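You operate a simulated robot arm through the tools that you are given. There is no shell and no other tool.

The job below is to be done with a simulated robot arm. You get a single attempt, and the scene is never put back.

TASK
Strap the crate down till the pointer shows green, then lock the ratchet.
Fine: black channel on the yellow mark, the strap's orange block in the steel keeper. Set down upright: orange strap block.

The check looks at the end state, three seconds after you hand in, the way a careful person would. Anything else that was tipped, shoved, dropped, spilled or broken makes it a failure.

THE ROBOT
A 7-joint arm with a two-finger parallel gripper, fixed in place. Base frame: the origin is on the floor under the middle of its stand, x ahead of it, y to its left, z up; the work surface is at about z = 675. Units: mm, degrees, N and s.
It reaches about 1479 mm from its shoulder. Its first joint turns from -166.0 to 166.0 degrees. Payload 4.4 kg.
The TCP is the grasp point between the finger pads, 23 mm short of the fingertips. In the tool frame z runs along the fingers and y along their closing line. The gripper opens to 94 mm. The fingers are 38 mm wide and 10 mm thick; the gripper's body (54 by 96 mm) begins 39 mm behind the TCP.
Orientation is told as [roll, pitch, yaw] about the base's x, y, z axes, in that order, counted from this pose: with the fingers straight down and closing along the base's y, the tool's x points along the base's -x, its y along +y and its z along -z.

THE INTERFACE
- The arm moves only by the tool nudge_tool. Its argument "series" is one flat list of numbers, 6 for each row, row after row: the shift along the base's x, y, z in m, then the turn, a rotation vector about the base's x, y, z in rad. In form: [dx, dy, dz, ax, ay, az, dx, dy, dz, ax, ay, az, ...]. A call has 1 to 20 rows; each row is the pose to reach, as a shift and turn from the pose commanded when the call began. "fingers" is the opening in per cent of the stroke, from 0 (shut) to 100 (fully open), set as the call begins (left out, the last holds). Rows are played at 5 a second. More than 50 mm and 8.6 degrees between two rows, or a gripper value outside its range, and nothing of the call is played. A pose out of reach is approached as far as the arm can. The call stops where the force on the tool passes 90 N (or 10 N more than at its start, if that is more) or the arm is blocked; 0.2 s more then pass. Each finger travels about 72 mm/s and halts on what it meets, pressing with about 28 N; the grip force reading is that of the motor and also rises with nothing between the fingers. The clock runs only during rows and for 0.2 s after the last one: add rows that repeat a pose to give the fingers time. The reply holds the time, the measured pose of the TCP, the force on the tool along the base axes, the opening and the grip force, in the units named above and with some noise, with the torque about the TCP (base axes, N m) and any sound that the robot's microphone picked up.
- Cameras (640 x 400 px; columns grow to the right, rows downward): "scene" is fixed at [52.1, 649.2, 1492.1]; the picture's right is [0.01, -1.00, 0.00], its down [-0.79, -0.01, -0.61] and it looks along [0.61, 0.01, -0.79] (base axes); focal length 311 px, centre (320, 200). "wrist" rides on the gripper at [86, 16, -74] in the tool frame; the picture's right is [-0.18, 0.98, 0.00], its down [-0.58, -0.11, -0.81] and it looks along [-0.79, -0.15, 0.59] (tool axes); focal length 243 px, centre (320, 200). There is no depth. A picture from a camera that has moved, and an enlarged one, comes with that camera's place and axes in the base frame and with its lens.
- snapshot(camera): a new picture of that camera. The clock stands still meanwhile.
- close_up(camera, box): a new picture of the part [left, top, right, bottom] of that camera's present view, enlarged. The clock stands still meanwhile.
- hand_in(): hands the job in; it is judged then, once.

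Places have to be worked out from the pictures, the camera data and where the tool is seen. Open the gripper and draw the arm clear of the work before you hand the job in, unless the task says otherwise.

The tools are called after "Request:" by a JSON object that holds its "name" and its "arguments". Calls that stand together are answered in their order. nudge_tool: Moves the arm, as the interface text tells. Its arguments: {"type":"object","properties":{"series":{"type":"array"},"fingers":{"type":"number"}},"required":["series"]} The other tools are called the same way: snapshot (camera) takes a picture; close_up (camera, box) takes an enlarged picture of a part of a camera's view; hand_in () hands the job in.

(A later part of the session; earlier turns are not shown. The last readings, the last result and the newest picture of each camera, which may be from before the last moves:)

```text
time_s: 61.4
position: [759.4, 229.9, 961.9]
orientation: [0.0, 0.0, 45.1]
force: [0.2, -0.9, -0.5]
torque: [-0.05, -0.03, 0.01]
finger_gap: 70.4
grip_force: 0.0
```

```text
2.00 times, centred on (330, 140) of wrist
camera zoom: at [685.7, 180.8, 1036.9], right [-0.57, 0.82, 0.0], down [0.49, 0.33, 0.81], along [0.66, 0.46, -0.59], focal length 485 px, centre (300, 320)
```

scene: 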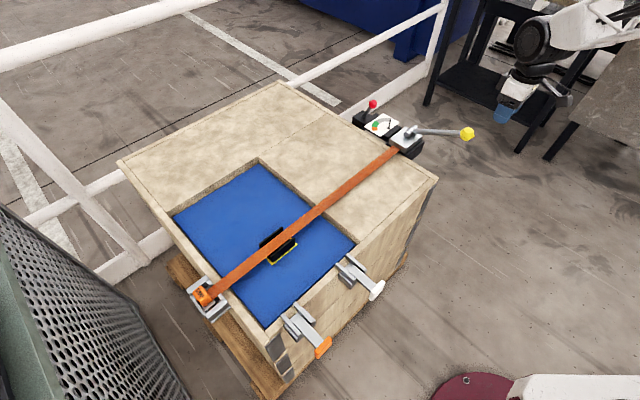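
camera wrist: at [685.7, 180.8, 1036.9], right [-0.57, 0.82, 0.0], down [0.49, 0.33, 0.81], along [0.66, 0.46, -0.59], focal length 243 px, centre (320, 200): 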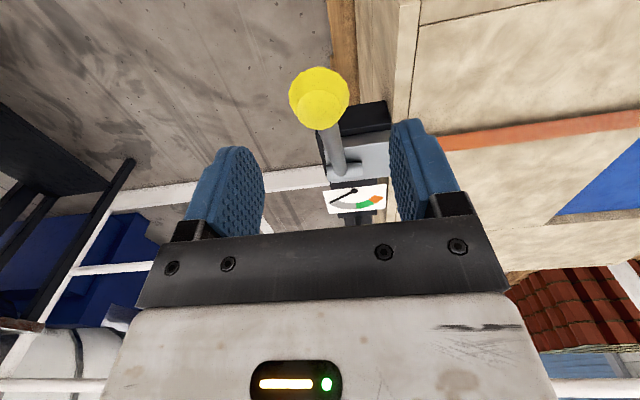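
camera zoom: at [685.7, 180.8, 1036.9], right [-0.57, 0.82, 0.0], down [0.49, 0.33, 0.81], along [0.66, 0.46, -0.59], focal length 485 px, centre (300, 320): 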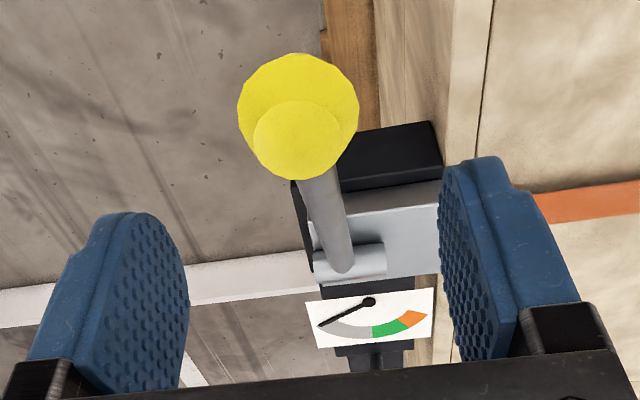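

Handle unchanged. Descend straddling the ball until the palm touches it, then press gently to test the downward direction.

Request:
{"name": "nudge_tool", "arguments": {"series": [-0.0005, -0.001, -0.03, 0, 0, 0, -0.0005, -0.001, -0.06, 0, 0, 0, -0.0005, -0.001, -0.08, 0, 0, 0, -0.0005, -0.001, -0.088, 0, 0, 0, -0.0005, -0.001, -0.093, 0, 0, 0, -0.0005, -0.001, -0.097, 0, 0, 0, -0.0005, -0.001, -0.1, 0, 0, 0, -0.0005, -0.001, -0.103, 0, 0, 0]}}

Request:
{"name": "close_up", "arguments": {"camera": "scene", "box": [350, 70, 510, 190]}}

Request:
{"name": "snapshot", "arguments": {"camera": "wrist"}}

```text
time_s: 63.2
position: [757.0, 227.0, 858.7]
orientation: [0.0, 0.1, 45.0]
force: [-3.3, -3.4, 8.1]
torque: [0.17, -0.1, -0.01]
finger_gap: 70.8
grip_force: 0.0
```

```text
3.33 times, centred on (430, 130) of scene
camera zoom: at [52.1, 649.2, 1492.1], right [0.01, -1.0, 0.0], down [-0.79, -0.01, -0.61], along [0.61, 0.01, -0.79], focal length 1038 px, centre (-47, 433)
```

zoom: 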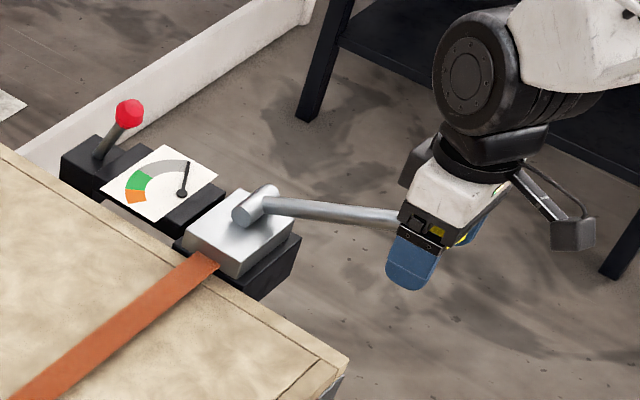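

```text
taken
camera wrist: at [683.8, 177.7, 934.1], right [-0.57, 0.82, 0.0], down [0.49, 0.33, 0.81], along [0.67, 0.46, -0.59], focal length 243 px, centre (320, 200)
```

wrist: 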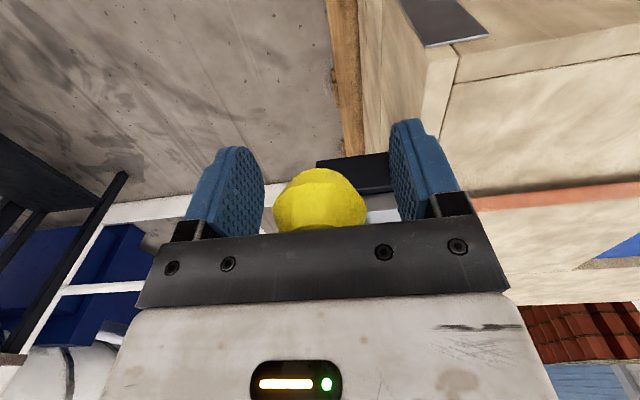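

The handle gives way downward with only ~8 N. I continue pressing down along the arc to ~10° and watch the gauge.

Request:
{"name": "nudge_tool", "arguments": {"series": [-0.0034, -0.0034, -0.007, 0, 0, 0, -0.0068, -0.0068, -0.0142, 0, 0, 0, -0.0087, -0.0087, -0.0222, 0, 0, 0, -0.0105, -0.0105, -0.0305, 0, 0, 0, -0.0118, -0.0118, -0.0385, 0, 0, 0, -0.013, -0.013, -0.047, 0, 0, 0]}}

Request:
{"name": "close_up", "arguments": {"camera": "scene", "box": [350, 70, 510, 190]}}

Request:
{"name": "snapshot", "arguments": {"camera": "wrist"}}

```text
time_s: 64.6
position: [742.5, 213.8, 811.7]
orientation: [0.0, 0.1, 45.0]
force: [-2.8, -0.8, 8.3]
torque: [0.09, -0.12, 0.03]
finger_gap: 70.5
grip_force: 0.1
```

```text
3.33 times, centred on (430, 130) of scene
camera zoom: at [52.1, 649.2, 1492.1], right [0.01, -1.0, 0.0], down [-0.79, -0.01, -0.61], along [0.61, 0.01, -0.79], focal length 1038 px, centre (-47, 433)
```

zoom: 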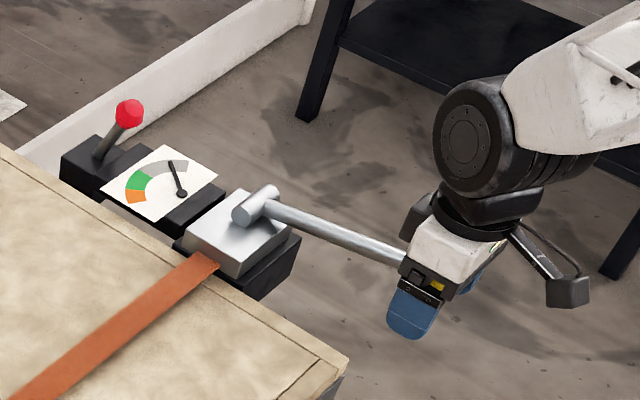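

```text
taken
camera wrist: at [669.2, 164.3, 885.7], right [-0.57, 0.82, 0.0], down [0.49, 0.33, 0.81], along [0.67, 0.46, -0.59], focal length 243 px, centre (320, 200)
```

wrist: 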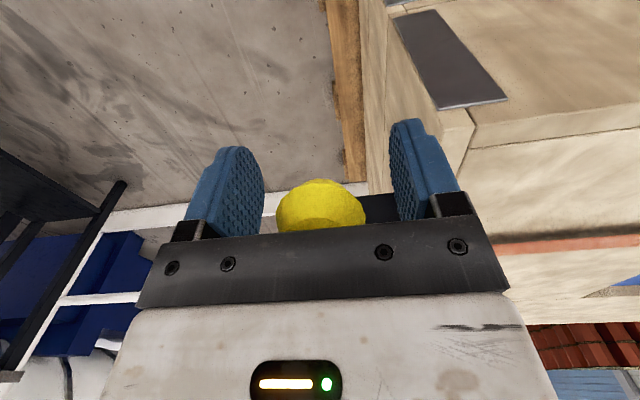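

The pointer moved toward green: pressing down tightens. Continue pressing along the arc to about θ = −5°, then check the gauge.

Request:
{"name": "nudge_tool", "arguments": {"series": [-0.0008, -0.0008, -0.0085, 0, 0, 0, -0.0015, -0.0015, -0.0171, 0, 0, 0, -0.002, -0.002, -0.0256, 0, 0, 0, -0.0021, -0.0021, -0.0342, 0, 0, 0, -0.0019, -0.0019, -0.0427, 0, 0, 0, -0.0016, -0.0016, -0.0513, 0, 0, 0]}}

Request:
{"name": "close_up", "arguments": {"camera": "scene", "box": [350, 80, 480, 190]}}

Request:
{"name": "snapshot", "arguments": {"camera": "scene"}}

```text
time_s: 65.4
position: [745.0, 212.3, 794.4]
orientation: [-0.3, -0.4, 45.0]
force: [-2.3, -2.0, 23.0]
torque: [0.11, -0.1, 0.03]
finger_gap: 70.5
grip_force: 0.0
stopped in row 4: the force on the tool passed its limit at 110 N (the readings are from after the stop); the commanded pose is now the measured one
```

```text
3.64 times, centred on (415, 135) of scene
camera zoom: at [52.1, 649.2, 1492.1], right [0.01, -1.0, 0.0], down [-0.79, -0.01, -0.61], along [0.61, 0.01, -0.79], focal length 1132 px, centre (-26, 436)
```

zoom: 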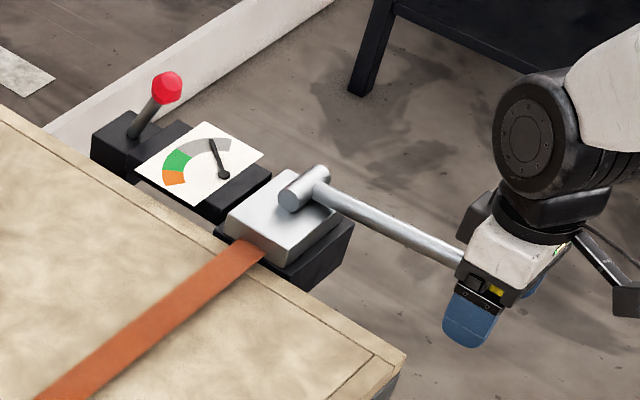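

```text
taken
```

scene: 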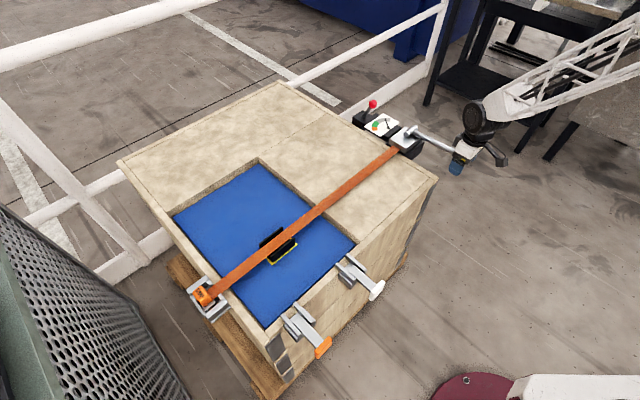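

The handle hit its lower stop (110 N), at ~5°; pointer advanced about a third of the way toward green. So strokes run from ~29° down to ~5°. I raise the TCP to the ball's centre and grip it to bring the handle back up.

Request:
{"name": "nudge_tool", "arguments": {"series": [-0.0008, 0.0008, 0.011, 0, 0, 0, -0.0008, 0.0008, 0.0215, 0, 0, 0, -0.0008, 0.0008, 0.0215, 0, 0, 0]}}

Request:
{"name": "nudge_tool", "arguments": {"series": [0, 0, 0, 0, 0, 0, 0, 0, 0, 0, 0, 0, 0, 0, 0, 0, 0, 0, 0, 0, 0, 0, 0, 0], "fingers": 25}}

Request:
{"name": "snapshot", "arguments": {"camera": "wrist"}}

Request:
{"name": "close_up", "arguments": {"camera": "scene", "box": [350, 80, 480, 190]}}

```text
time_s: 66.2
position: [741.8, 212.9, 813.2]
orientation: [-0.3, -0.3, 45.0]
force: [1.8, 1.8, 7.9]
torque: [0.0, 0.05, 0.03]
finger_gap: 70.6
grip_force: 0.2
```

```text
time_s: 67.2
position: [742.5, 212.6, 812.4]
orientation: [-0.1, -0.4, 45.1]
force: [34.3, -38.0, 8.8]
torque: [0.63, 0.64, -0.31]
finger_gap: 39.2
grip_force: 45.0
```

```text
taken
camera wrist: at [667.9, 162.7, 886.7], right [-0.56, 0.83, 0.0], down [0.48, 0.33, 0.81], along [0.67, 0.46, -0.59], focal length 243 px, centre (320, 200)
```

wrist: 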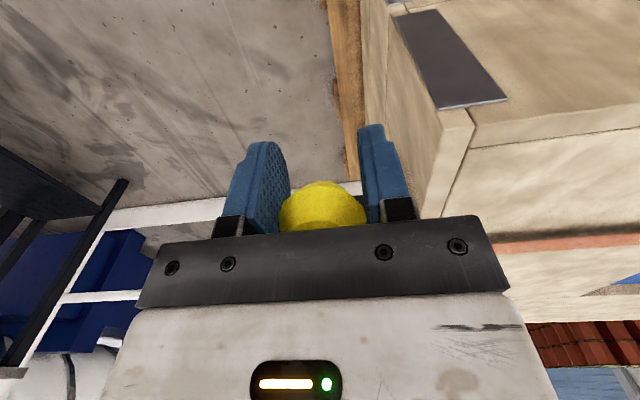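

```text
3.64 times, centred on (415, 135) of scene
camera zoom: at [52.1, 649.2, 1492.1], right [0.01, -1.0, 0.0], down [-0.79, -0.01, -0.61], along [0.61, 0.01, -0.79], focal length 1132 px, centre (-26, 436)
```

zoom: 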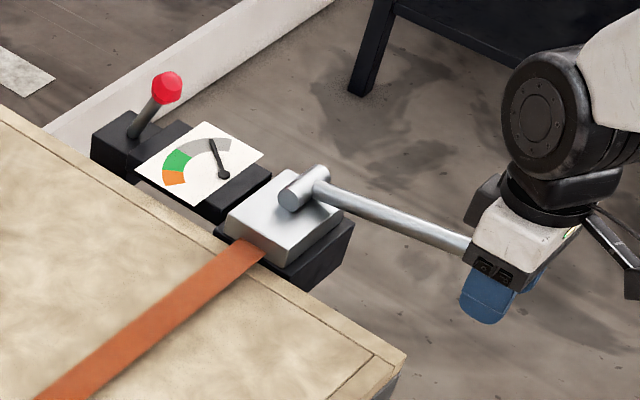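

The handle is sprung: it followed the palm up with ~8 N, and the pointer held. So I open the fingers, let the handle rise with the palm to the top, then press another stroke.

Request:
{"name": "nudge_tool", "arguments": {"series": [0, 0, 0, 0, 0, 0, 0, 0, 0, 0, 0, 0, 0.002, 0.002, 0.008, 0, 0, 0, 0.0041, 0.0041, 0.0158, 0, 0, 0, 0.0077, 0.0077, 0.032, 0, 0, 0, 0.0124, 0.0124, 0.048, 0, 0, 0, 0.0165, 0.0165, 0.06, 0, 0, 0, 0.0165, 0.0165, 0.068, 0, 0, 0], "fingers": 75}}

Request:
{"name": "snapshot", "arguments": {"camera": "wrist"}}

Request:
{"name": "close_up", "arguments": {"camera": "scene", "box": [350, 80, 480, 190]}}

```text
time_s: 69.0
position: [757.3, 228.2, 881.8]
orientation: [-0.2, -0.3, 45.0]
force: [0.6, -0.4, 0.6]
torque: [0.01, -0.01, -0.01]
finger_gap: 70.4
grip_force: 0.0
```

```text
taken
camera wrist: at [684.3, 179.9, 955.9], right [-0.57, 0.82, 0.0], down [0.48, 0.33, 0.81], along [0.67, 0.46, -0.59], focal length 243 px, centre (320, 200)
```

wrist: 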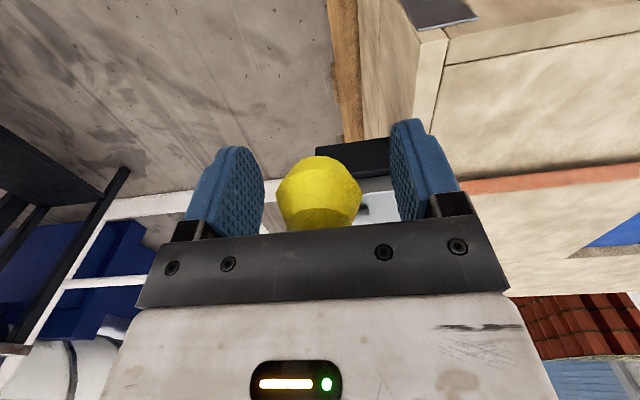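

```text
3.64 times, centred on (415, 135) of scene
camera zoom: at [52.1, 649.2, 1492.1], right [0.01, -1.0, 0.0], down [-0.79, -0.01, -0.61], along [0.61, 0.01, -0.79], focal length 1132 px, centre (-26, 436)
```

zoom: 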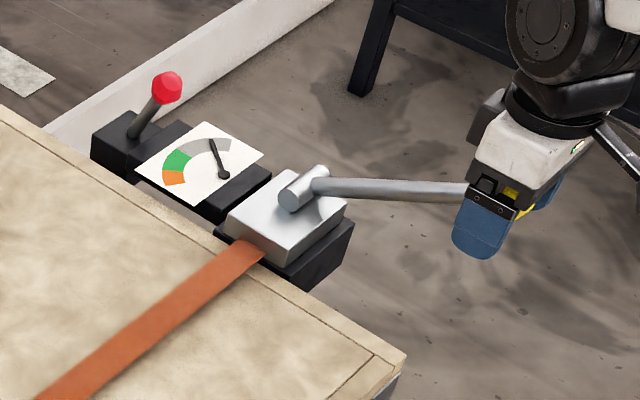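

Handle is back up, pointer held. Press stroke 2, stopping just before the lower stop.

Request:
{"name": "nudge_tool", "arguments": {"series": [0.0005, 0.0005, -0.009, 0, 0, 0, -0.0029, -0.0029, -0.0215, 0, 0, 0, -0.0052, -0.0052, -0.0295, 0, 0, 0, -0.0076, -0.0076, -0.0373, 0, 0, 0, -0.0094, -0.0094, -0.0455, 0, 0, 0, -0.0112, -0.0112, -0.0536, 0, 0, 0, -0.0125, -0.0125, -0.062, 0, 0, 0, -0.0138, -0.0138, -0.0703, 0, 0, 0, -0.0146, -0.0146, -0.077, 0, 0, 0, -0.015, -0.015, -0.081, 0, 0, 0]}}

Request:
{"name": "close_up", "arguments": {"camera": "scene", "box": [360, 100, 420, 160]}}

Request:
{"name": "close_up", "arguments": {"camera": "scene", "box": [350, 80, 480, 190]}}

```text
time_s: 71.2
position: [743.0, 213.8, 800.1]
orientation: [-0.2, -0.4, 45.0]
force: [-1.4, 1.7, 9.0]
torque: [-0.06, -0.07, 0.02]
finger_gap: 70.3
grip_force: 0.0
```

```text
6.67 times, centred on (390, 130) of scene
camera zoom: at [52.1, 649.2, 1492.1], right [0.01, -1.0, 0.0], down [-0.79, -0.01, -0.61], along [0.61, 0.01, -0.79], focal length 2076 px, centre (-147, 667)
```

zoom: 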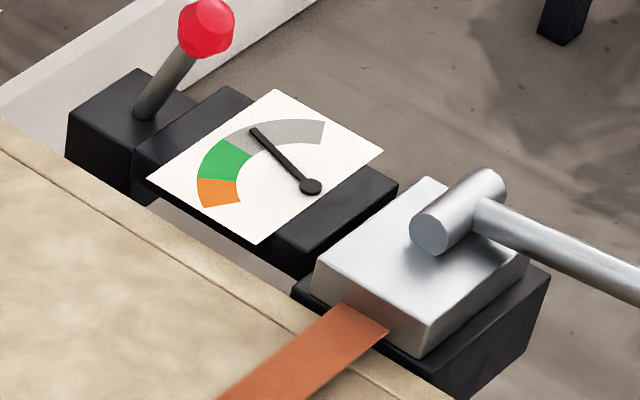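

```text
3.64 times, centred on (415, 135) of scene
camera zoom: at [52.1, 649.2, 1492.1], right [0.01, -1.0, 0.0], down [-0.79, -0.01, -0.61], along [0.61, 0.01, -0.79], focal length 1132 px, centre (-26, 436)
```

zoom: 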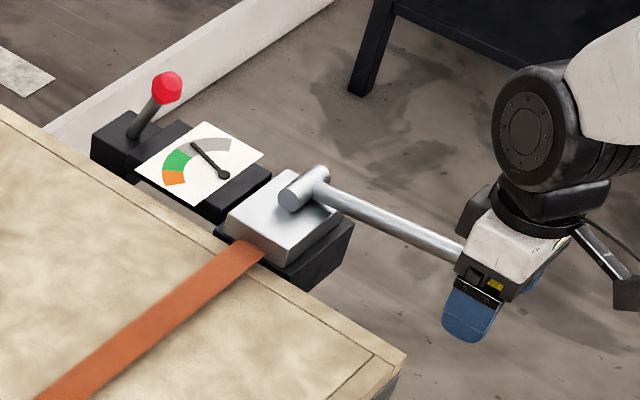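

Pointer now ≈ −17° on a scale where green spans ≈ +3°…+39°; each full stroke adds ~22°. Return to the top and press a third full stroke.

Request:
{"name": "nudge_tool", "arguments": {"series": [0.0013, 0.0013, 0.0114, 0, 0, 0, 0.004, 0.004, 0.0281, 0, 0, 0, 0.0076, 0.0076, 0.0444, 0, 0, 0, 0.0122, 0.0122, 0.0602, 0, 0, 0, 0.015, 0.015, 0.073, 0, 0, 0, 0.015, 0.015, 0.081, 0, 0, 0, 0.015, 0.015, 0.081, 0, 0, 0, 0.015, 0.015, 0.073, 0, 0, 0, 0.0122, 0.0122, 0.0602, 0, 0, 0, 0.0099, 0.0099, 0.0522, 0, 0, 0, 0.0076, 0.0076, 0.0444, 0, 0, 0, 0.0057, 0.0057, 0.0362, 0, 0, 0, 0.004, 0.004, 0.0281, 0, 0, 0, 0.0026, 0.0026, 0.02, 0, 0, 0, 0.0013, 0.0013, 0.0114, 0, 0, 0, 0.0006, 0.0006, 0.005, 0, 0, 0, 0, 0, 0, 0, 0, 0]}}

Request:
{"name": "close_up", "arguments": {"camera": "scene", "box": [360, 100, 420, 160]}}

```text
time_s: 74.8
position: [744.8, 213.4, 798.6]
orientation: [-0.2, -0.3, 45.0]
force: [-5.1, 2.0, 9.5]
torque: [-0.08, -0.2, -0.01]
finger_gap: 70.3
grip_force: 0.1
```

```text
6.67 times, centred on (390, 130) of scene
camera zoom: at [52.1, 649.2, 1492.1], right [0.01, -1.0, 0.0], down [-0.79, -0.01, -0.61], along [0.61, 0.01, -0.79], focal length 2076 px, centre (-147, 667)
```

zoom: 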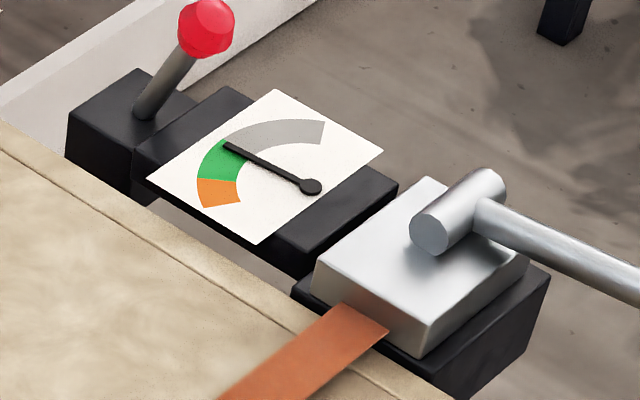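

Pointer just entered green (≈ +5.6°). A partial fourth stroke (~14–15° of handle) should put it mid-green.

Request:
{"name": "nudge_tool", "arguments": {"series": [0.0013, 0.0013, 0.0114, 0, 0, 0, 0.004, 0.004, 0.0281, 0, 0, 0, 0.0076, 0.0076, 0.0444, 0, 0, 0, 0.0122, 0.0122, 0.0602, 0, 0, 0, 0.015, 0.015, 0.073, 0, 0, 0, 0.015, 0.015, 0.082, 0, 0, 0, 0.015, 0.015, 0.082, 0, 0, 0, 0.015, 0.015, 0.073, 0, 0, 0, 0.0122, 0.0122, 0.0602, 0, 0, 0, 0.0099, 0.0099, 0.0522, 0, 0, 0, 0.0076, 0.0076, 0.0444, 0, 0, 0, 0.0057, 0.0057, 0.0362, 0, 0, 0, 0.0045, 0.0045, 0.031, 0, 0, 0]}}

Request:
{"name": "close_up", "arguments": {"camera": "scene", "box": [360, 100, 420, 160]}}

```text
time_s: 77.6
position: [747.7, 220.1, 830.1]
orientation: [-0.2, -0.4, 45.0]
force: [2.4, -4.0, 7.6]
torque: [0.14, 0.07, 0.02]
finger_gap: 70.6
grip_force: 0.0
```

```text
6.67 times, centred on (390, 130) of scene
camera zoom: at [52.1, 649.2, 1492.1], right [0.01, -1.0, 0.0], down [-0.79, -0.01, -0.61], along [0.61, 0.01, -0.79], focal length 2076 px, centre (-147, 667)
```

zoom: 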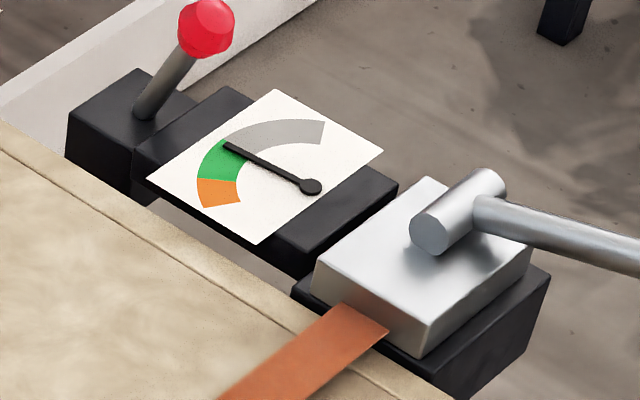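

No change yet – the ratchet engages only deeper in the stroke. Press on in small increments, checking the pointer.

Request:
{"name": "nudge_tool", "arguments": {"series": [-0.0008, -0.0008, -0.005, 0, 0, 0, -0.0016, -0.0016, -0.01, 0, 0, 0, -0.0022, -0.0022, -0.014, 0, 0, 0]}}

Request:
{"name": "close_up", "arguments": {"camera": "scene", "box": [360, 100, 420, 160]}}

```text
time_s: 78.4
position: [745.6, 215.9, 816.6]
orientation: [-0.1, -0.2, 45.0]
force: [-3.6, 3.8, 8.4]
torque: [-0.12, -0.14, 0.02]
finger_gap: 70.6
grip_force: 0.2
```

```text
6.67 times, centred on (390, 130) of scene
camera zoom: at [52.1, 649.2, 1492.1], right [0.01, -1.0, 0.0], down [-0.79, -0.01, -0.61], along [0.61, 0.01, -0.79], focal length 2076 px, centre (-147, 667)
```

zoom: 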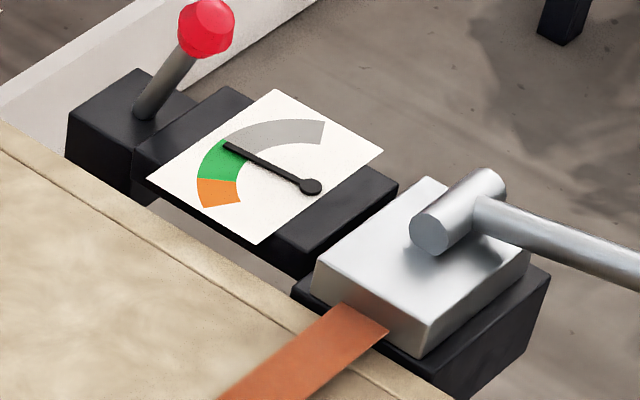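

Still unchanged at z≈817. Continue another ~8 mm.

Request:
{"name": "nudge_tool", "arguments": {"series": [-0.0004, -0.0004, -0.004, 0, 0, 0, -0.0008, -0.0008, -0.008, 0, 0, 0, -0.0008, -0.0008, -0.008, 0, 0, 0]}}

Request:
{"name": "close_up", "arguments": {"camera": "scene", "box": [360, 100, 420, 160]}}

```text
time_s: 79.2
position: [746.8, 216.1, 806.3]
orientation: [-0.2, -0.3, 45.0]
force: [-1.7, -4.5, 9.7]
torque: [0.22, -0.05, 0.0]
finger_gap: 70.5
grip_force: 0.1
```

```text
6.67 times, centred on (390, 130) of scene
camera zoom: at [52.1, 649.2, 1492.1], right [0.01, -1.0, 0.0], down [-0.79, -0.01, -0.61], along [0.61, 0.01, -0.79], focal length 2076 px, centre (-147, 667)
```

zoom: 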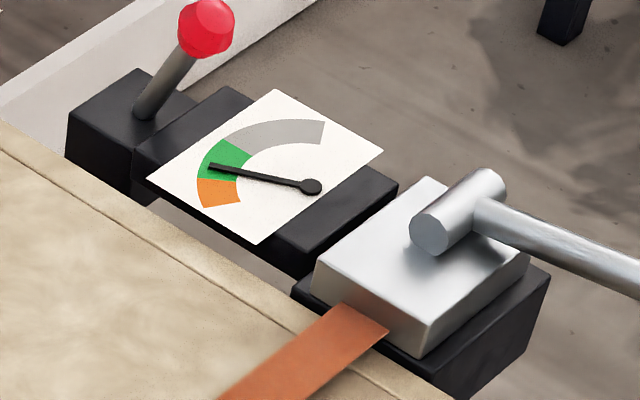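

Pointer is at ≈ +27°, well inside green. Now let the handle rise with the palm and draw the gripper up clear of it.

Request:
{"name": "nudge_tool", "arguments": {"series": [0.0008, 0.0008, 0.008, 0, 0, 0, 0.0025, 0.0025, 0.02, 0, 0, 0, 0.005, 0.005, 0.036, 0, 0, 0, 0.0092, 0.0092, 0.052, 0, 0, 0, 0.0122, 0.0122, 0.066, 0, 0, 0, 0.0122, 0.0122, 0.085, 0, 0, 0, 0.0122, 0.0122, 0.115, 0, 0, 0, 0.0122, 0.0122, 0.15, 0, 0, 0, 0.0122, 0.0122, 0.19, 0, 0, 0, 0.0122, 0.0122, 0.22, 0, 0, 0]}}

Request:
{"name": "close_up", "arguments": {"camera": "scene", "box": [345, 85, 435, 165]}}

Request:
{"name": "snapshot", "arguments": {"camera": "wrist"}}

Request:
{"name": "snapshot", "arguments": {"camera": "scene"}}

```text
time_s: 81.4
position: [754.5, 229.4, 1027.9]
orientation: [-0.1, -0.2, 45.0]
force: [0.7, -0.1, -0.5]
torque: [-0.01, 0.0, -0.01]
finger_gap: 70.5
grip_force: 0.0
```

```text
5.00 times, centred on (390, 125) of scene
camera zoom: at [52.1, 649.2, 1492.1], right [0.01, -1.0, 0.0], down [-0.79, -0.01, -0.61], along [0.61, 0.01, -0.79], focal length 1557 px, centre (-30, 575)
```

zoom: 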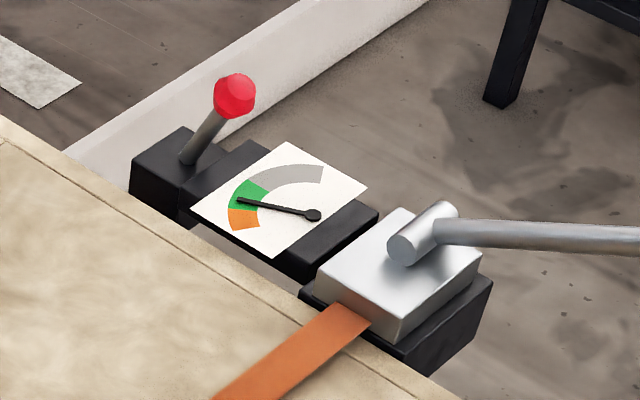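

```text
taken
camera wrist: at [681.0, 180.4, 1103.2], right [-0.57, 0.82, 0.0], down [0.48, 0.33, 0.81], along [0.67, 0.46, -0.59], focal length 243 px, centre (320, 200)
```

wrist: 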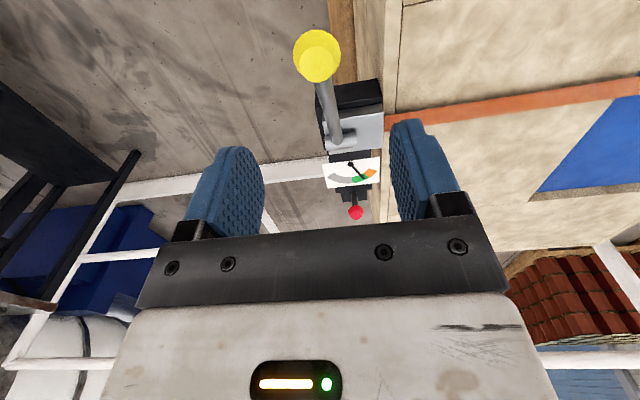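

```text
taken
```

scene: 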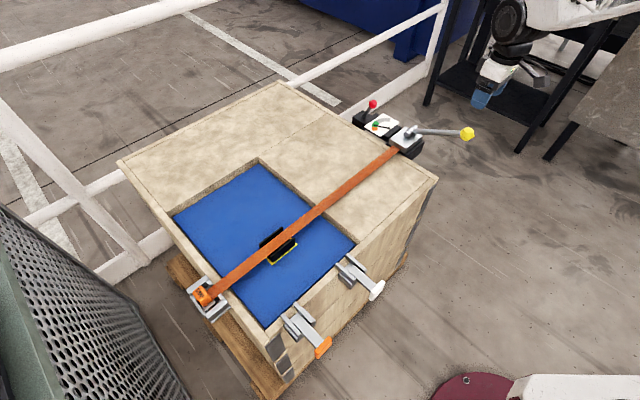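

Pointer stays in green. Now examine the red lock lever from nearer, at ≈ (985, 475, 832).

Request:
{"name": "nudge_tool", "arguments": {"series": [0.025, 0.027, 0, 0, 0, 0, 0.05, 0.054, 0, 0, 0, 0, 0.075, 0.081, -0.005, 0, 0, 0, 0.1, 0.108, -0.01, 0, 0, 0, 0.125, 0.135, -0.02, 0, 0, 0, 0.1455, 0.1606, -0.028, 0, 0, 0]}}

Request:
{"name": "snapshot", "arguments": {"camera": "wrist"}}

Request:
{"name": "close_up", "arguments": {"camera": "wrist", "box": [240, 60, 440, 240]}}

Request:
{"name": "snapshot", "arguments": {"camera": "scene"}}

```text
time_s: 82.8
position: [905.2, 387.7, 1002.3]
orientation: [-0.2, -0.2, 45.0]
force: [0.6, 1.3, 0.6]
torque: [0.02, 0.0, 0.02]
finger_gap: 70.4
grip_force: 0.1
```

```text
taken
camera wrist: at [829.7, 338.1, 1076.3], right [-0.56, 0.83, 0.0], down [0.48, 0.33, 0.81], along [0.67, 0.46, -0.59], focal length 243 px, centre (320, 200)
```

wrist: 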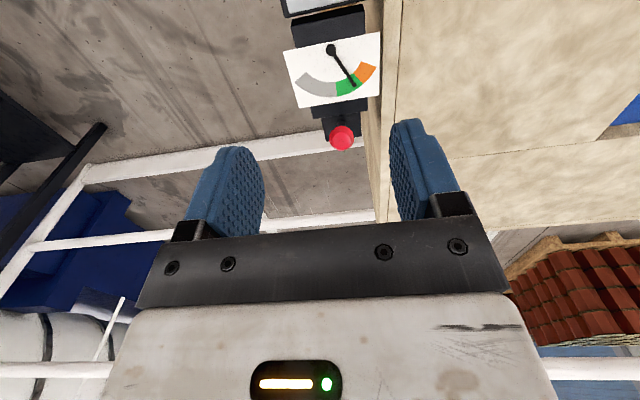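

```text
2.22 times, centred on (340, 150) of wrist
camera zoom: at [829.7, 338.1, 1076.3], right [-0.56, 0.83, 0.0], down [0.48, 0.33, 0.81], along [0.67, 0.46, -0.59], focal length 539 px, centre (276, 311)
```

zoom: 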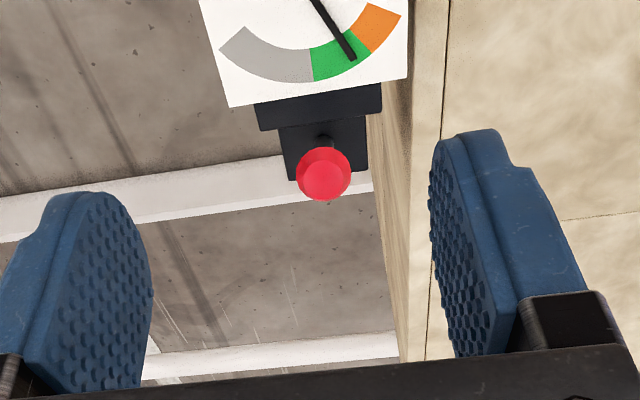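

```text
taken
```

scene: 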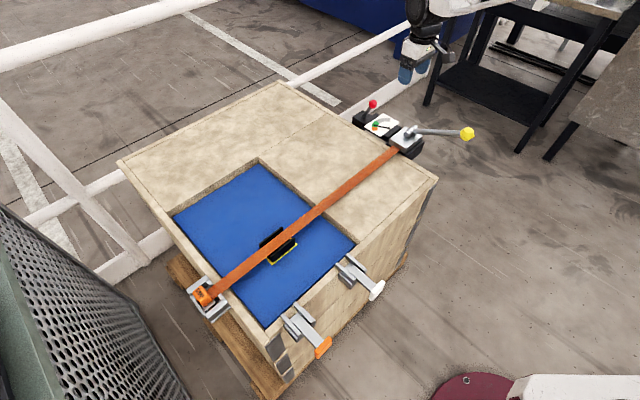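

The lever stands at e1≈−358, leaning ~20° toward the gauge (−e2), hinge along e1; knob ≈ (980, 473, 832). I turn to yaw −45° so that the fingers straddle it along e2 and view it from the crate side.

Request:
{"name": "nudge_tool", "arguments": {"series": [0, 0, 0, 0, 0, -0.131, 0, 0, 0, 0, 0, -0.262, 0.0, 0.01, 0, 0, 0, -0.393, 0.0, 0.02, 0, 0, 0, -0.524, 0.0, 0.04, 0, 0, 0, -0.655, 0.0, 0.06, 0, 0, 0, -0.785, 0.0, 0.08, 0, 0, 0, -0.916, 0.0, 0.1, 0, 0, 0, -1.047, 0.0, 0.12, 0, 0, 0, -1.178, 0.0, 0.135, 0, 0, 0, -1.309, 0.0, 0.15, -0.01, 0, 0, -1.44, 0.005, 0.155, -0.03, 0, 0, -1.5708, 0.005, 0.155, -0.05, 0, 0, -1.5708]}}

Request:
{"name": "snapshot", "arguments": {"camera": "wrist"}}

Request:
{"name": "close_up", "arguments": {"camera": "wrist", "box": [220, 60, 420, 240]}}

```text
time_s: 85.6
position: [907.1, 543.3, 953.1]
orientation: [-0.2, -0.2, -44.9]
force: [-0.1, 0.0, 1.2]
torque: [0.0, 0.0, 0.01]
finger_gap: 70.5
grip_force: 0.0
```

```text
taken
camera wrist: at [856.2, 616.8, 1026.7], right [0.83, 0.56, 0.0], down [0.33, -0.48, 0.81], along [0.46, -0.67, -0.59], focal length 243 px, centre (320, 200)
```

wrist: 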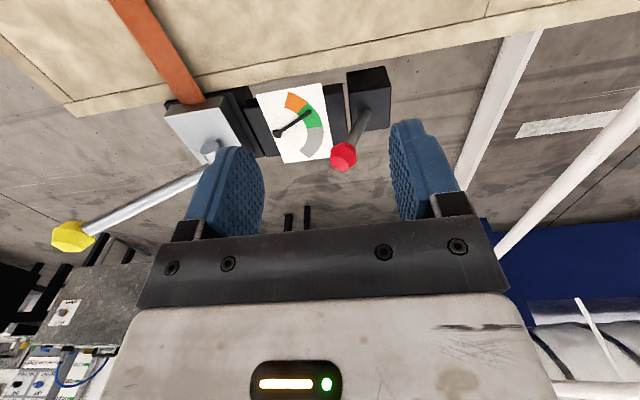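

```text
2.22 times, centred on (320, 150) of wrist
camera zoom: at [856.2, 616.8, 1026.7], right [0.83, 0.56, 0.0], down [0.33, -0.48, 0.81], along [0.46, -0.67, -0.59], focal length 539 px, centre (320, 311)
```

zoom: 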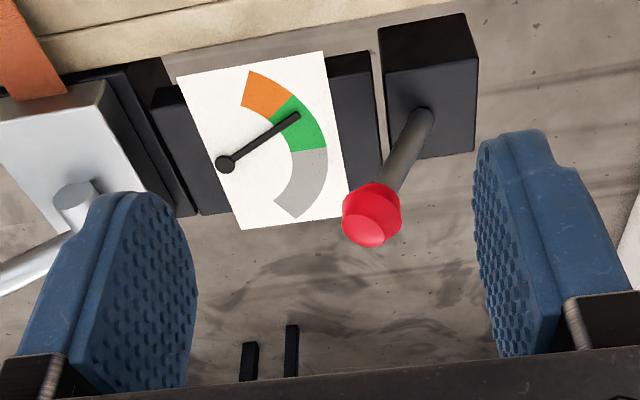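

Lever base ≈ (e2 1066, z 755), knob ≈ (983, 477, 831), leaning ~26° toward −e2. I go above the knob with a 55 mm opening and check.

Request:
{"name": "nudge_tool", "arguments": {"series": [0.025, -0.022, 0, 0, 0, 0, 0.05, -0.044, 0, 0, 0, 0, 0.0758, -0.0667, 0, 0, 0, 0, 0.0758, -0.0667, -0.03, 0, 0, 0, 0.0758, -0.0667, -0.06, 0, 0, 0, 0.0758, -0.0667, -0.06, 0, 0, 0], "fingers": 58}}

Request:
{"name": "snapshot", "arguments": {"camera": "wrist"}}

Request:
{"name": "close_up", "arguments": {"camera": "scene", "box": [330, 60, 430, 150]}}

```text
time_s: 87.0
position: [981.1, 475.2, 890.4]
orientation: [-0.2, -0.3, -45.0]
force: [-0.5, 0.2, 0.5]
torque: [-0.01, -0.03, 0.0]
finger_gap: 54.6
grip_force: 0.2
```

```text
taken
camera wrist: at [931.1, 547.8, 963.4], right [0.82, 0.57, 0.0], down [0.33, -0.48, 0.81], along [0.46, -0.67, -0.59], focal length 243 px, centre (320, 200)
```

wrist: 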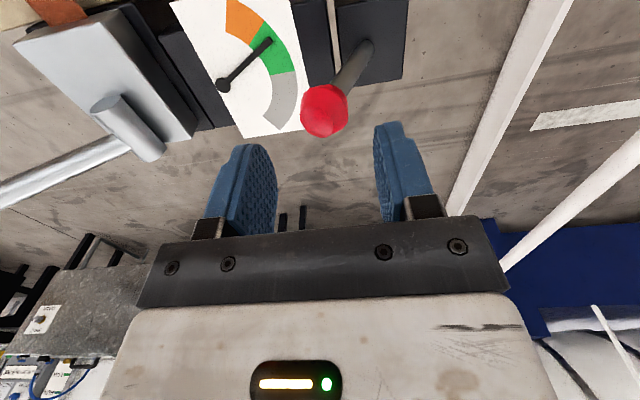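

```text
4.44 times, centred on (380, 105) of scene
camera zoom: at [52.1, 649.2, 1492.1], right [0.01, -1.0, 0.0], down [-0.79, -0.01, -0.61], along [0.61, 0.01, -0.79], focal length 1384 px, centre (53, 622)
```

zoom: 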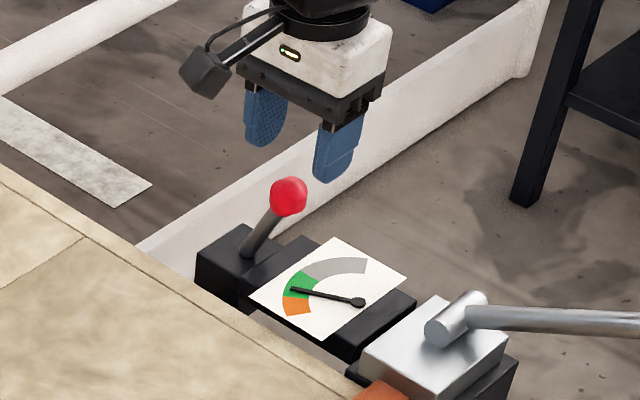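

Knob measured at (983.7, 477.7) - well between the fingers. Descend to z≈841 straddling it.

Request:
{"name": "nudge_tool", "arguments": {"series": [0.002, 0.002, -0.012, 0, 0, 0, 0.002, 0.002, -0.025, 0, 0, 0, 0.002, 0.002, -0.038, 0, 0, 0, 0.002, 0.002, -0.049, 0, 0, 0, 0.002, 0.002, -0.049, 0, 0, 0]}}

Request:
{"name": "snapshot", "arguments": {"camera": "wrist"}}

Request:
{"name": "close_up", "arguments": {"camera": "scene", "box": [330, 60, 430, 150]}}

```text
time_s: 88.2
position: [986.3, 478.7, 840.0]
orientation: [-0.1, -0.3, -44.9]
force: [0.5, 0.3, 0.1]
torque: [0.01, -0.01, -0.01]
finger_gap: 54.4
grip_force: 0.1
```

```text
taken
camera wrist: at [934.3, 551.5, 914.6], right [0.82, 0.57, 0.0], down [0.33, -0.48, 0.81], along [0.46, -0.67, -0.59], focal length 243 px, centre (320, 200)
```

wrist: 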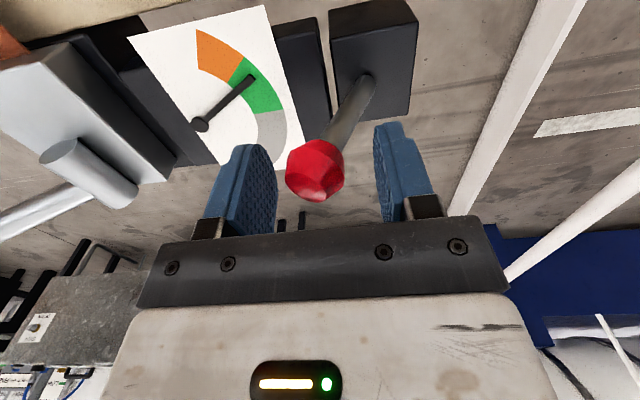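

```text
4.44 times, centred on (380, 105) of scene
camera zoom: at [52.1, 649.2, 1492.1], right [0.01, -1.0, 0.0], down [-0.79, -0.01, -0.61], along [0.61, 0.01, -0.79], focal length 1384 px, centre (53, 622)
```

zoom: 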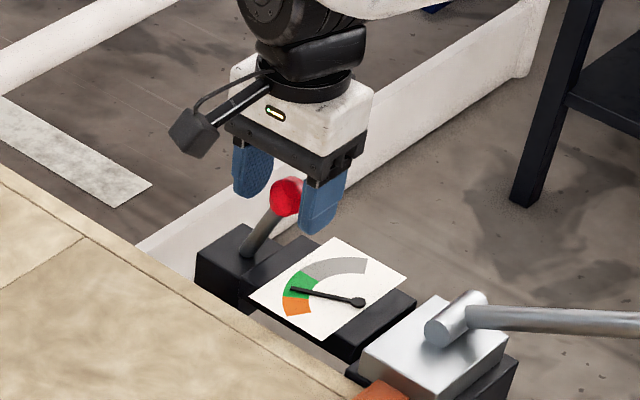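

The knob sits between the fingers. Push toward +e2 (away from the gauge) slowly, watching the force.

Request:
{"name": "nudge_tool", "arguments": {"series": [0.005, 0.005, 0, 0, 0, 0, 0.01, 0.01, 0, 0, 0, 0, 0.014, 0.014, 0, 0, 0, 0, 0.018, 0.018, 0, 0, 0, 0, 0.021, 0.021, 0, 0, 0, 0, 0.024, 0.024, 0, 0, 0, 0]}}

Request:
{"name": "snapshot", "arguments": {"camera": "wrist"}}

Request:
{"name": "close_up", "arguments": {"camera": "scene", "box": [330, 60, 430, 150]}}

```text
time_s: 89.6
position: [1008.8, 501.7, 841.3]
orientation: [-0.3, -0.3, -44.9]
force: [-1.1, -0.3, 0.6]
torque: [-0.01, -0.02, 0.03]
finger_gap: 54.6
grip_force: 0.3
```

```text
taken
camera wrist: at [959.2, 575.2, 915.9], right [0.82, 0.57, 0.0], down [0.33, -0.48, 0.81], along [0.46, -0.67, -0.59], focal length 243 px, centre (320, 200)
```

wrist: 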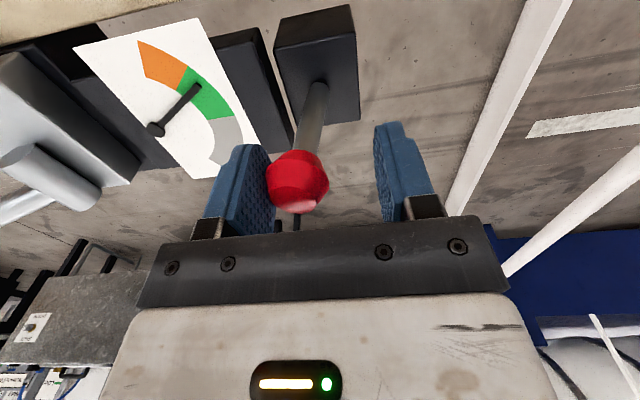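

```text
4.44 times, centred on (380, 105) of scene
camera zoom: at [52.1, 649.2, 1492.1], right [0.01, -1.0, 0.0], down [-0.79, -0.01, -0.61], along [0.61, 0.01, -0.79], focal length 1384 px, centre (53, 622)
```

zoom: 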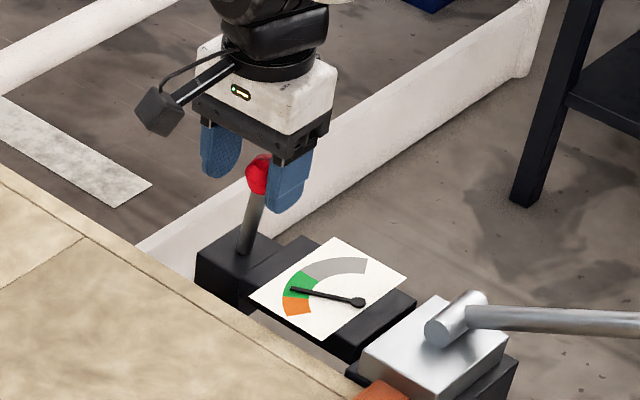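

The lever follows easily. Keep pushing toward +e2 until a stop is felt.

Request:
{"name": "nudge_tool", "arguments": {"series": [0.004, 0.004, 0, 0, 0, 0, 0.008, 0.008, 0, 0, 0, 0, 0.012, 0.012, 0, 0, 0, 0, 0.016, 0.016, 0, 0, 0, 0, 0.02, 0.02, 0, 0, 0, 0, 0.024, 0.024, 0, 0, 0, 0]}}

Request:
{"name": "snapshot", "arguments": {"camera": "wrist"}}

Request:
{"name": "close_up", "arguments": {"camera": "scene", "box": [330, 60, 430, 150]}}

```text
time_s: 91.0
position: [1032.9, 525.3, 842.4]
orientation: [-0.1, -0.3, -45.0]
force: [0.3, -0.1, -0.7]
torque: [0.01, 0.0, -0.02]
finger_gap: 54.4
grip_force: 0.0
```

```text
taken
camera wrist: at [982.3, 599.2, 916.3], right [0.82, 0.57, 0.0], down [0.33, -0.48, 0.81], along [0.46, -0.67, -0.59], focal length 243 px, centre (320, 200)
```

wrist: 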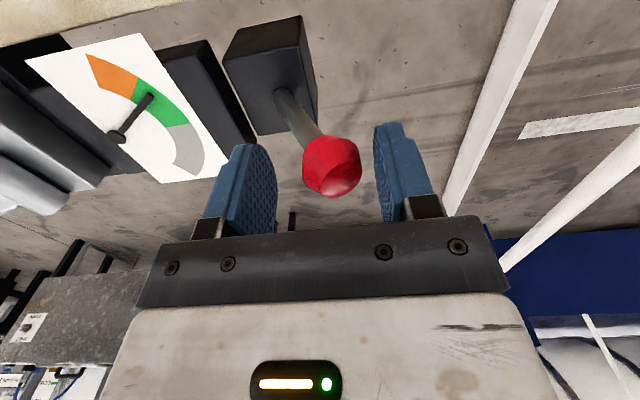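

```text
4.44 times, centred on (380, 105) of scene
camera zoom: at [52.1, 649.2, 1492.1], right [0.01, -1.0, 0.0], down [-0.79, -0.01, -0.61], along [0.61, 0.01, -0.79], focal length 1384 px, centre (53, 622)
```

zoom: 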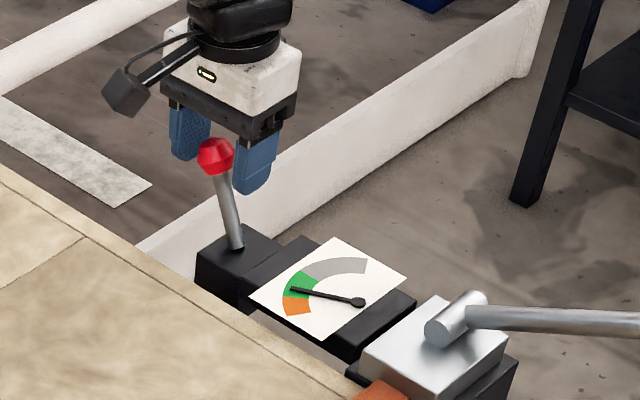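

The lever snapped over centre to the +e2 side (knob now e2≈1108). I push a bit more to make sure it is fully at its stop.

Request:
{"name": "nudge_tool", "arguments": {"series": [0.004, 0.004, 0, 0, 0, 0, 0.008, 0.008, 0, 0, 0, 0, 0.011, 0.011, 0, 0, 0, 0, 0.013, 0.013, 0, 0, 0, 0, 0.0145, 0.0145, 0, 0, 0, 0]}}

Request:
{"name": "snapshot", "arguments": {"camera": "wrist"}}

```text
time_s: 92.2
position: [1047.8, 540.4, 842.0]
orientation: [-0.2, -0.4, -44.9]
force: [-6.8, -14.8, 0.8]
torque: [-0.18, 0.08, 0.14]
finger_gap: 61.3
grip_force: 6.8
```

```text
taken
camera wrist: at [997.0, 614.3, 916.7], right [0.83, 0.56, 0.0], down [0.33, -0.48, 0.81], along [0.46, -0.67, -0.59], focal length 243 px, centre (320, 200)
```

wrist: 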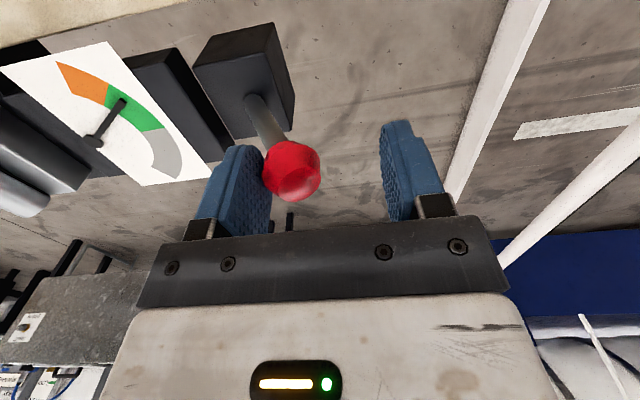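

It's firmly at its stop (≈16 N, finger deflects). Back off to centre the knob between the fingers, then lift clear.

Request:
{"name": "nudge_tool", "arguments": {"series": [-0.004, -0.004, 0, 0, 0, 0, -0.008, -0.008, 0, 0, 0, 0, -0.0105, -0.0105, 0, 0, 0, 0, -0.0105, -0.0105, 0.02, 0, 0, 0, -0.0105, -0.0105, 0.05, 0, 0, 0, -0.0105, -0.0105, 0.09, 0, 0, 0, -0.0105, -0.0105, 0.13, 0, 0, 0]}}

Request:
{"name": "snapshot", "arguments": {"camera": "wrist"}}

Request:
{"name": "close_up", "arguments": {"camera": "scene", "box": [340, 80, 440, 170]}}

Request:
{"name": "close_up", "arguments": {"camera": "scene", "box": [170, 210, 330, 330]}}

```text
time_s: 93.8
position: [1039.8, 530.5, 971.0]
orientation: [-0.2, -0.2, -45.0]
force: [-0.1, 0.9, -0.3]
torque: [0.01, 0.04, -0.04]
finger_gap: 54.7
grip_force: 0.0
```

```text
taken
camera wrist: at [989.8, 604.0, 1046.1], right [0.82, 0.56, 0.0], down [0.33, -0.48, 0.81], along [0.46, -0.67, -0.59], focal length 243 px, centre (320, 200)
```

wrist: 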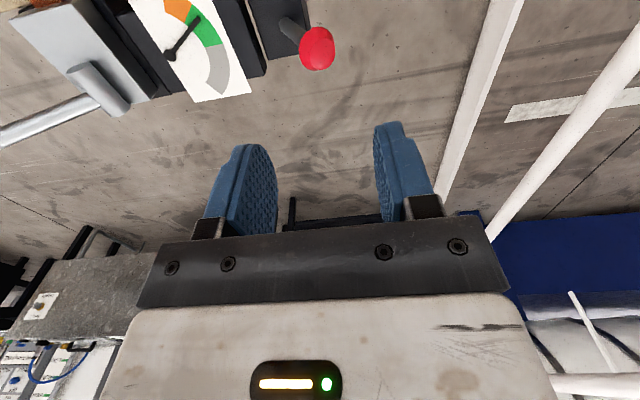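

```text
4.44 times, centred on (390, 125) of scene
camera zoom: at [52.1, 649.2, 1492.1], right [0.01, -1.0, 0.0], down [-0.79, -0.01, -0.61], along [0.61, 0.01, -0.79], focal length 1384 px, centre (9, 533)
```

zoom: 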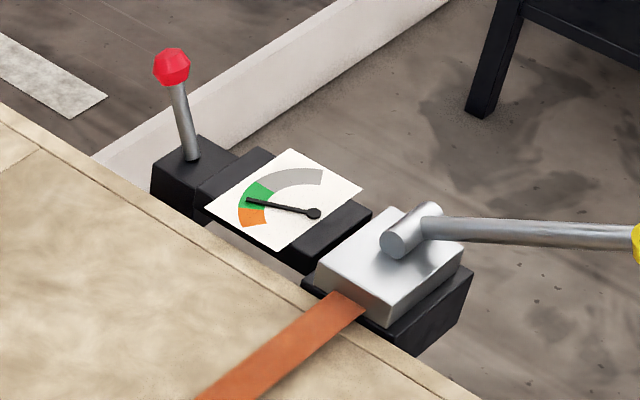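

```text
3.33 times, centred on (250, 270) of scene
camera zoom: at [52.1, 649.2, 1492.1], right [0.01, -1.0, 0.0], down [-0.79, -0.01, -0.61], along [0.61, 0.01, -0.79], focal length 1038 px, centre (553, -33)
```

zoom: 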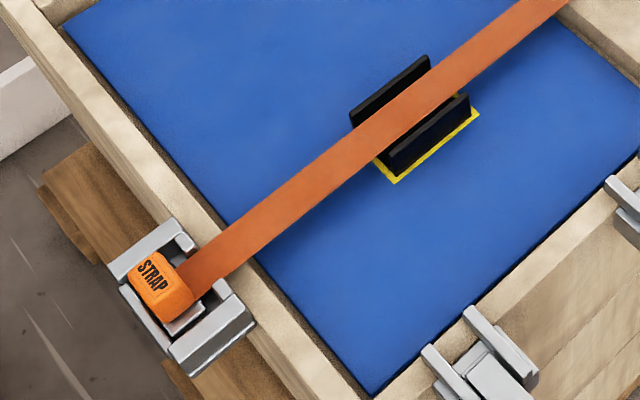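

All looks right: lever flipped, pointer in green. I travel back high above to inspect the channel and keeper up close for seating.

Request:
{"name": "nudge_tool", "arguments": {"series": [-0.0389, 0.0236, 0.005, 0, 0, 0, -0.0778, 0.0472, 0.01, 0, 0, 0, -0.1167, 0.0708, 0.015, 0, 0, 0, -0.1556, 0.0944, 0.02, 0, 0, 0, -0.1945, 0.118, 0.025, 0, 0, 0, -0.2334, 0.1416, 0.03, 0, 0, 0, -0.2723, 0.1652, 0.03, 0, 0, 0, -0.3112, 0.1888, 0.03, 0, 0, 0, -0.3501, 0.2124, 0.03, 0, 0, 0, -0.389, 0.236, 0.03, 0, 0, 0, -0.4279, 0.2596, 0.03, 0, 0, 0, -0.4668, 0.2832, 0.03, 0, 0, 0, -0.5057, 0.3068, 0.03, 0, 0, 0, -0.5446, 0.3304, 0.03, 0, 0, 0, -0.5835, 0.354, 0.03, 0, 0, 0, -0.6224, 0.3776, 0.02, 0, 0, 0, -0.65, 0.394, 0.01, 0, 0, 0]}}

Request:
{"name": "snapshot", "arguments": {"camera": "wrist"}}

Request:
{"name": "close_up", "arguments": {"camera": "wrist", "box": [220, 0, 420, 180]}}

```text
time_s: 97.4
position: [389.9, 923.5, 979.5]
orientation: [-0.1, -0.3, -45.0]
force: [0.3, 0.6, 0.9]
torque: [0.03, -0.03, -0.01]
finger_gap: 54.6
grip_force: 0.1
```

```text
taken
camera wrist: at [339.3, 996.2, 1053.6], right [0.83, 0.56, 0.0], down [0.33, -0.48, 0.81], along [0.46, -0.67, -0.59], focal length 243 px, centre (320, 200)
```

wrist: 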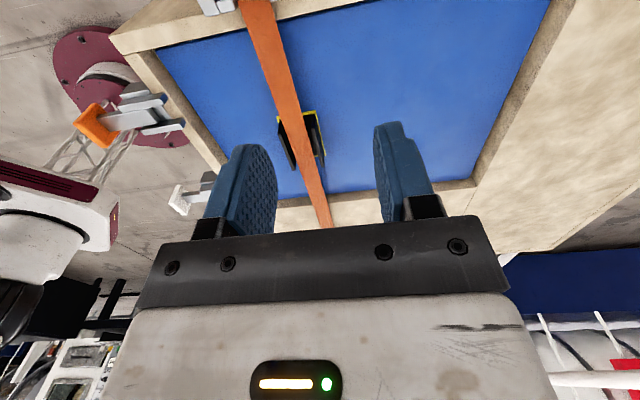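

```text
2.22 times, centred on (320, 90) of wrist
camera zoom: at [339.3, 996.2, 1053.6], right [0.83, 0.56, 0.0], down [0.33, -0.48, 0.81], along [0.46, -0.67, -0.59], focal length 539 px, centre (320, 444)
```

zoom: 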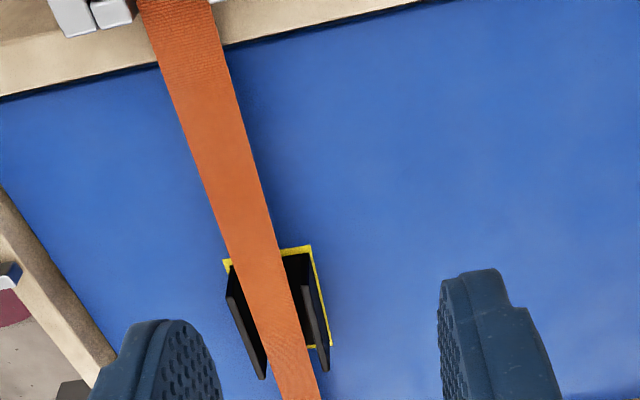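

The strap runs inside the channel. Now look at the block in the keeper from close by.

Request:
{"name": "nudge_tool", "arguments": {"series": [-0.03, 0.02, -0.015, 0, 0, 0, -0.06, 0.04, -0.03, 0, 0, 0, -0.09, 0.055, -0.045, 0, 0, 0, -0.12, 0.07, -0.06, 0, 0, 0, -0.135, 0.085, -0.085, 0, 0, 0]}}

Request:
{"name": "snapshot", "arguments": {"camera": "wrist"}}

Request:
{"name": "close_up", "arguments": {"camera": "wrist", "box": [220, 70, 420, 230]}}

```text
time_s: 98.6
position: [252.0, 1011.1, 897.9]
orientation: [-0.1, -0.2, -45.0]
force: [0.3, 0.1, -0.6]
torque: [0.03, -0.01, 0.01]
finger_gap: 54.6
grip_force: 0.0
```

```text
taken
camera wrist: at [200.2, 1085.3, 973.0], right [0.83, 0.56, 0.0], down [0.33, -0.48, 0.81], along [0.46, -0.67, -0.59], focal length 243 px, centre (320, 200)
```

wrist: 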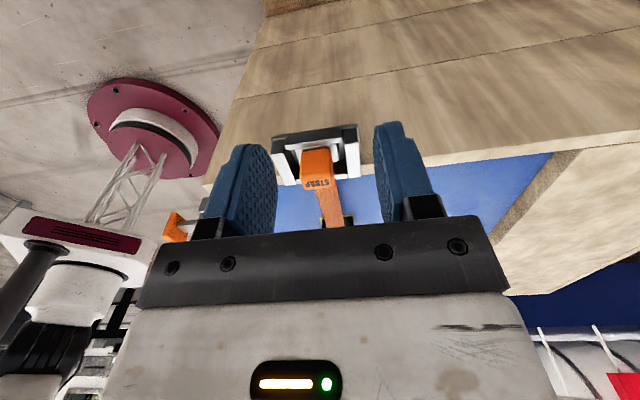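

```text
2.50 times, centred on (320, 150) of wrist
camera zoom: at [200.2, 1085.3, 973.0], right [0.83, 0.56, 0.0], down [0.33, -0.48, 0.81], along [0.46, -0.67, -0.59], focal length 606 px, centre (320, 325)
```

zoom: 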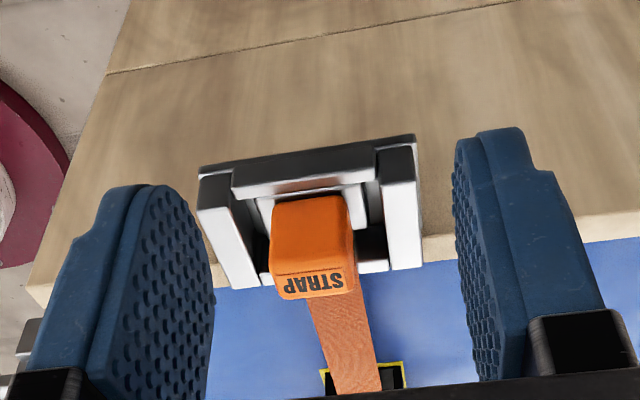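

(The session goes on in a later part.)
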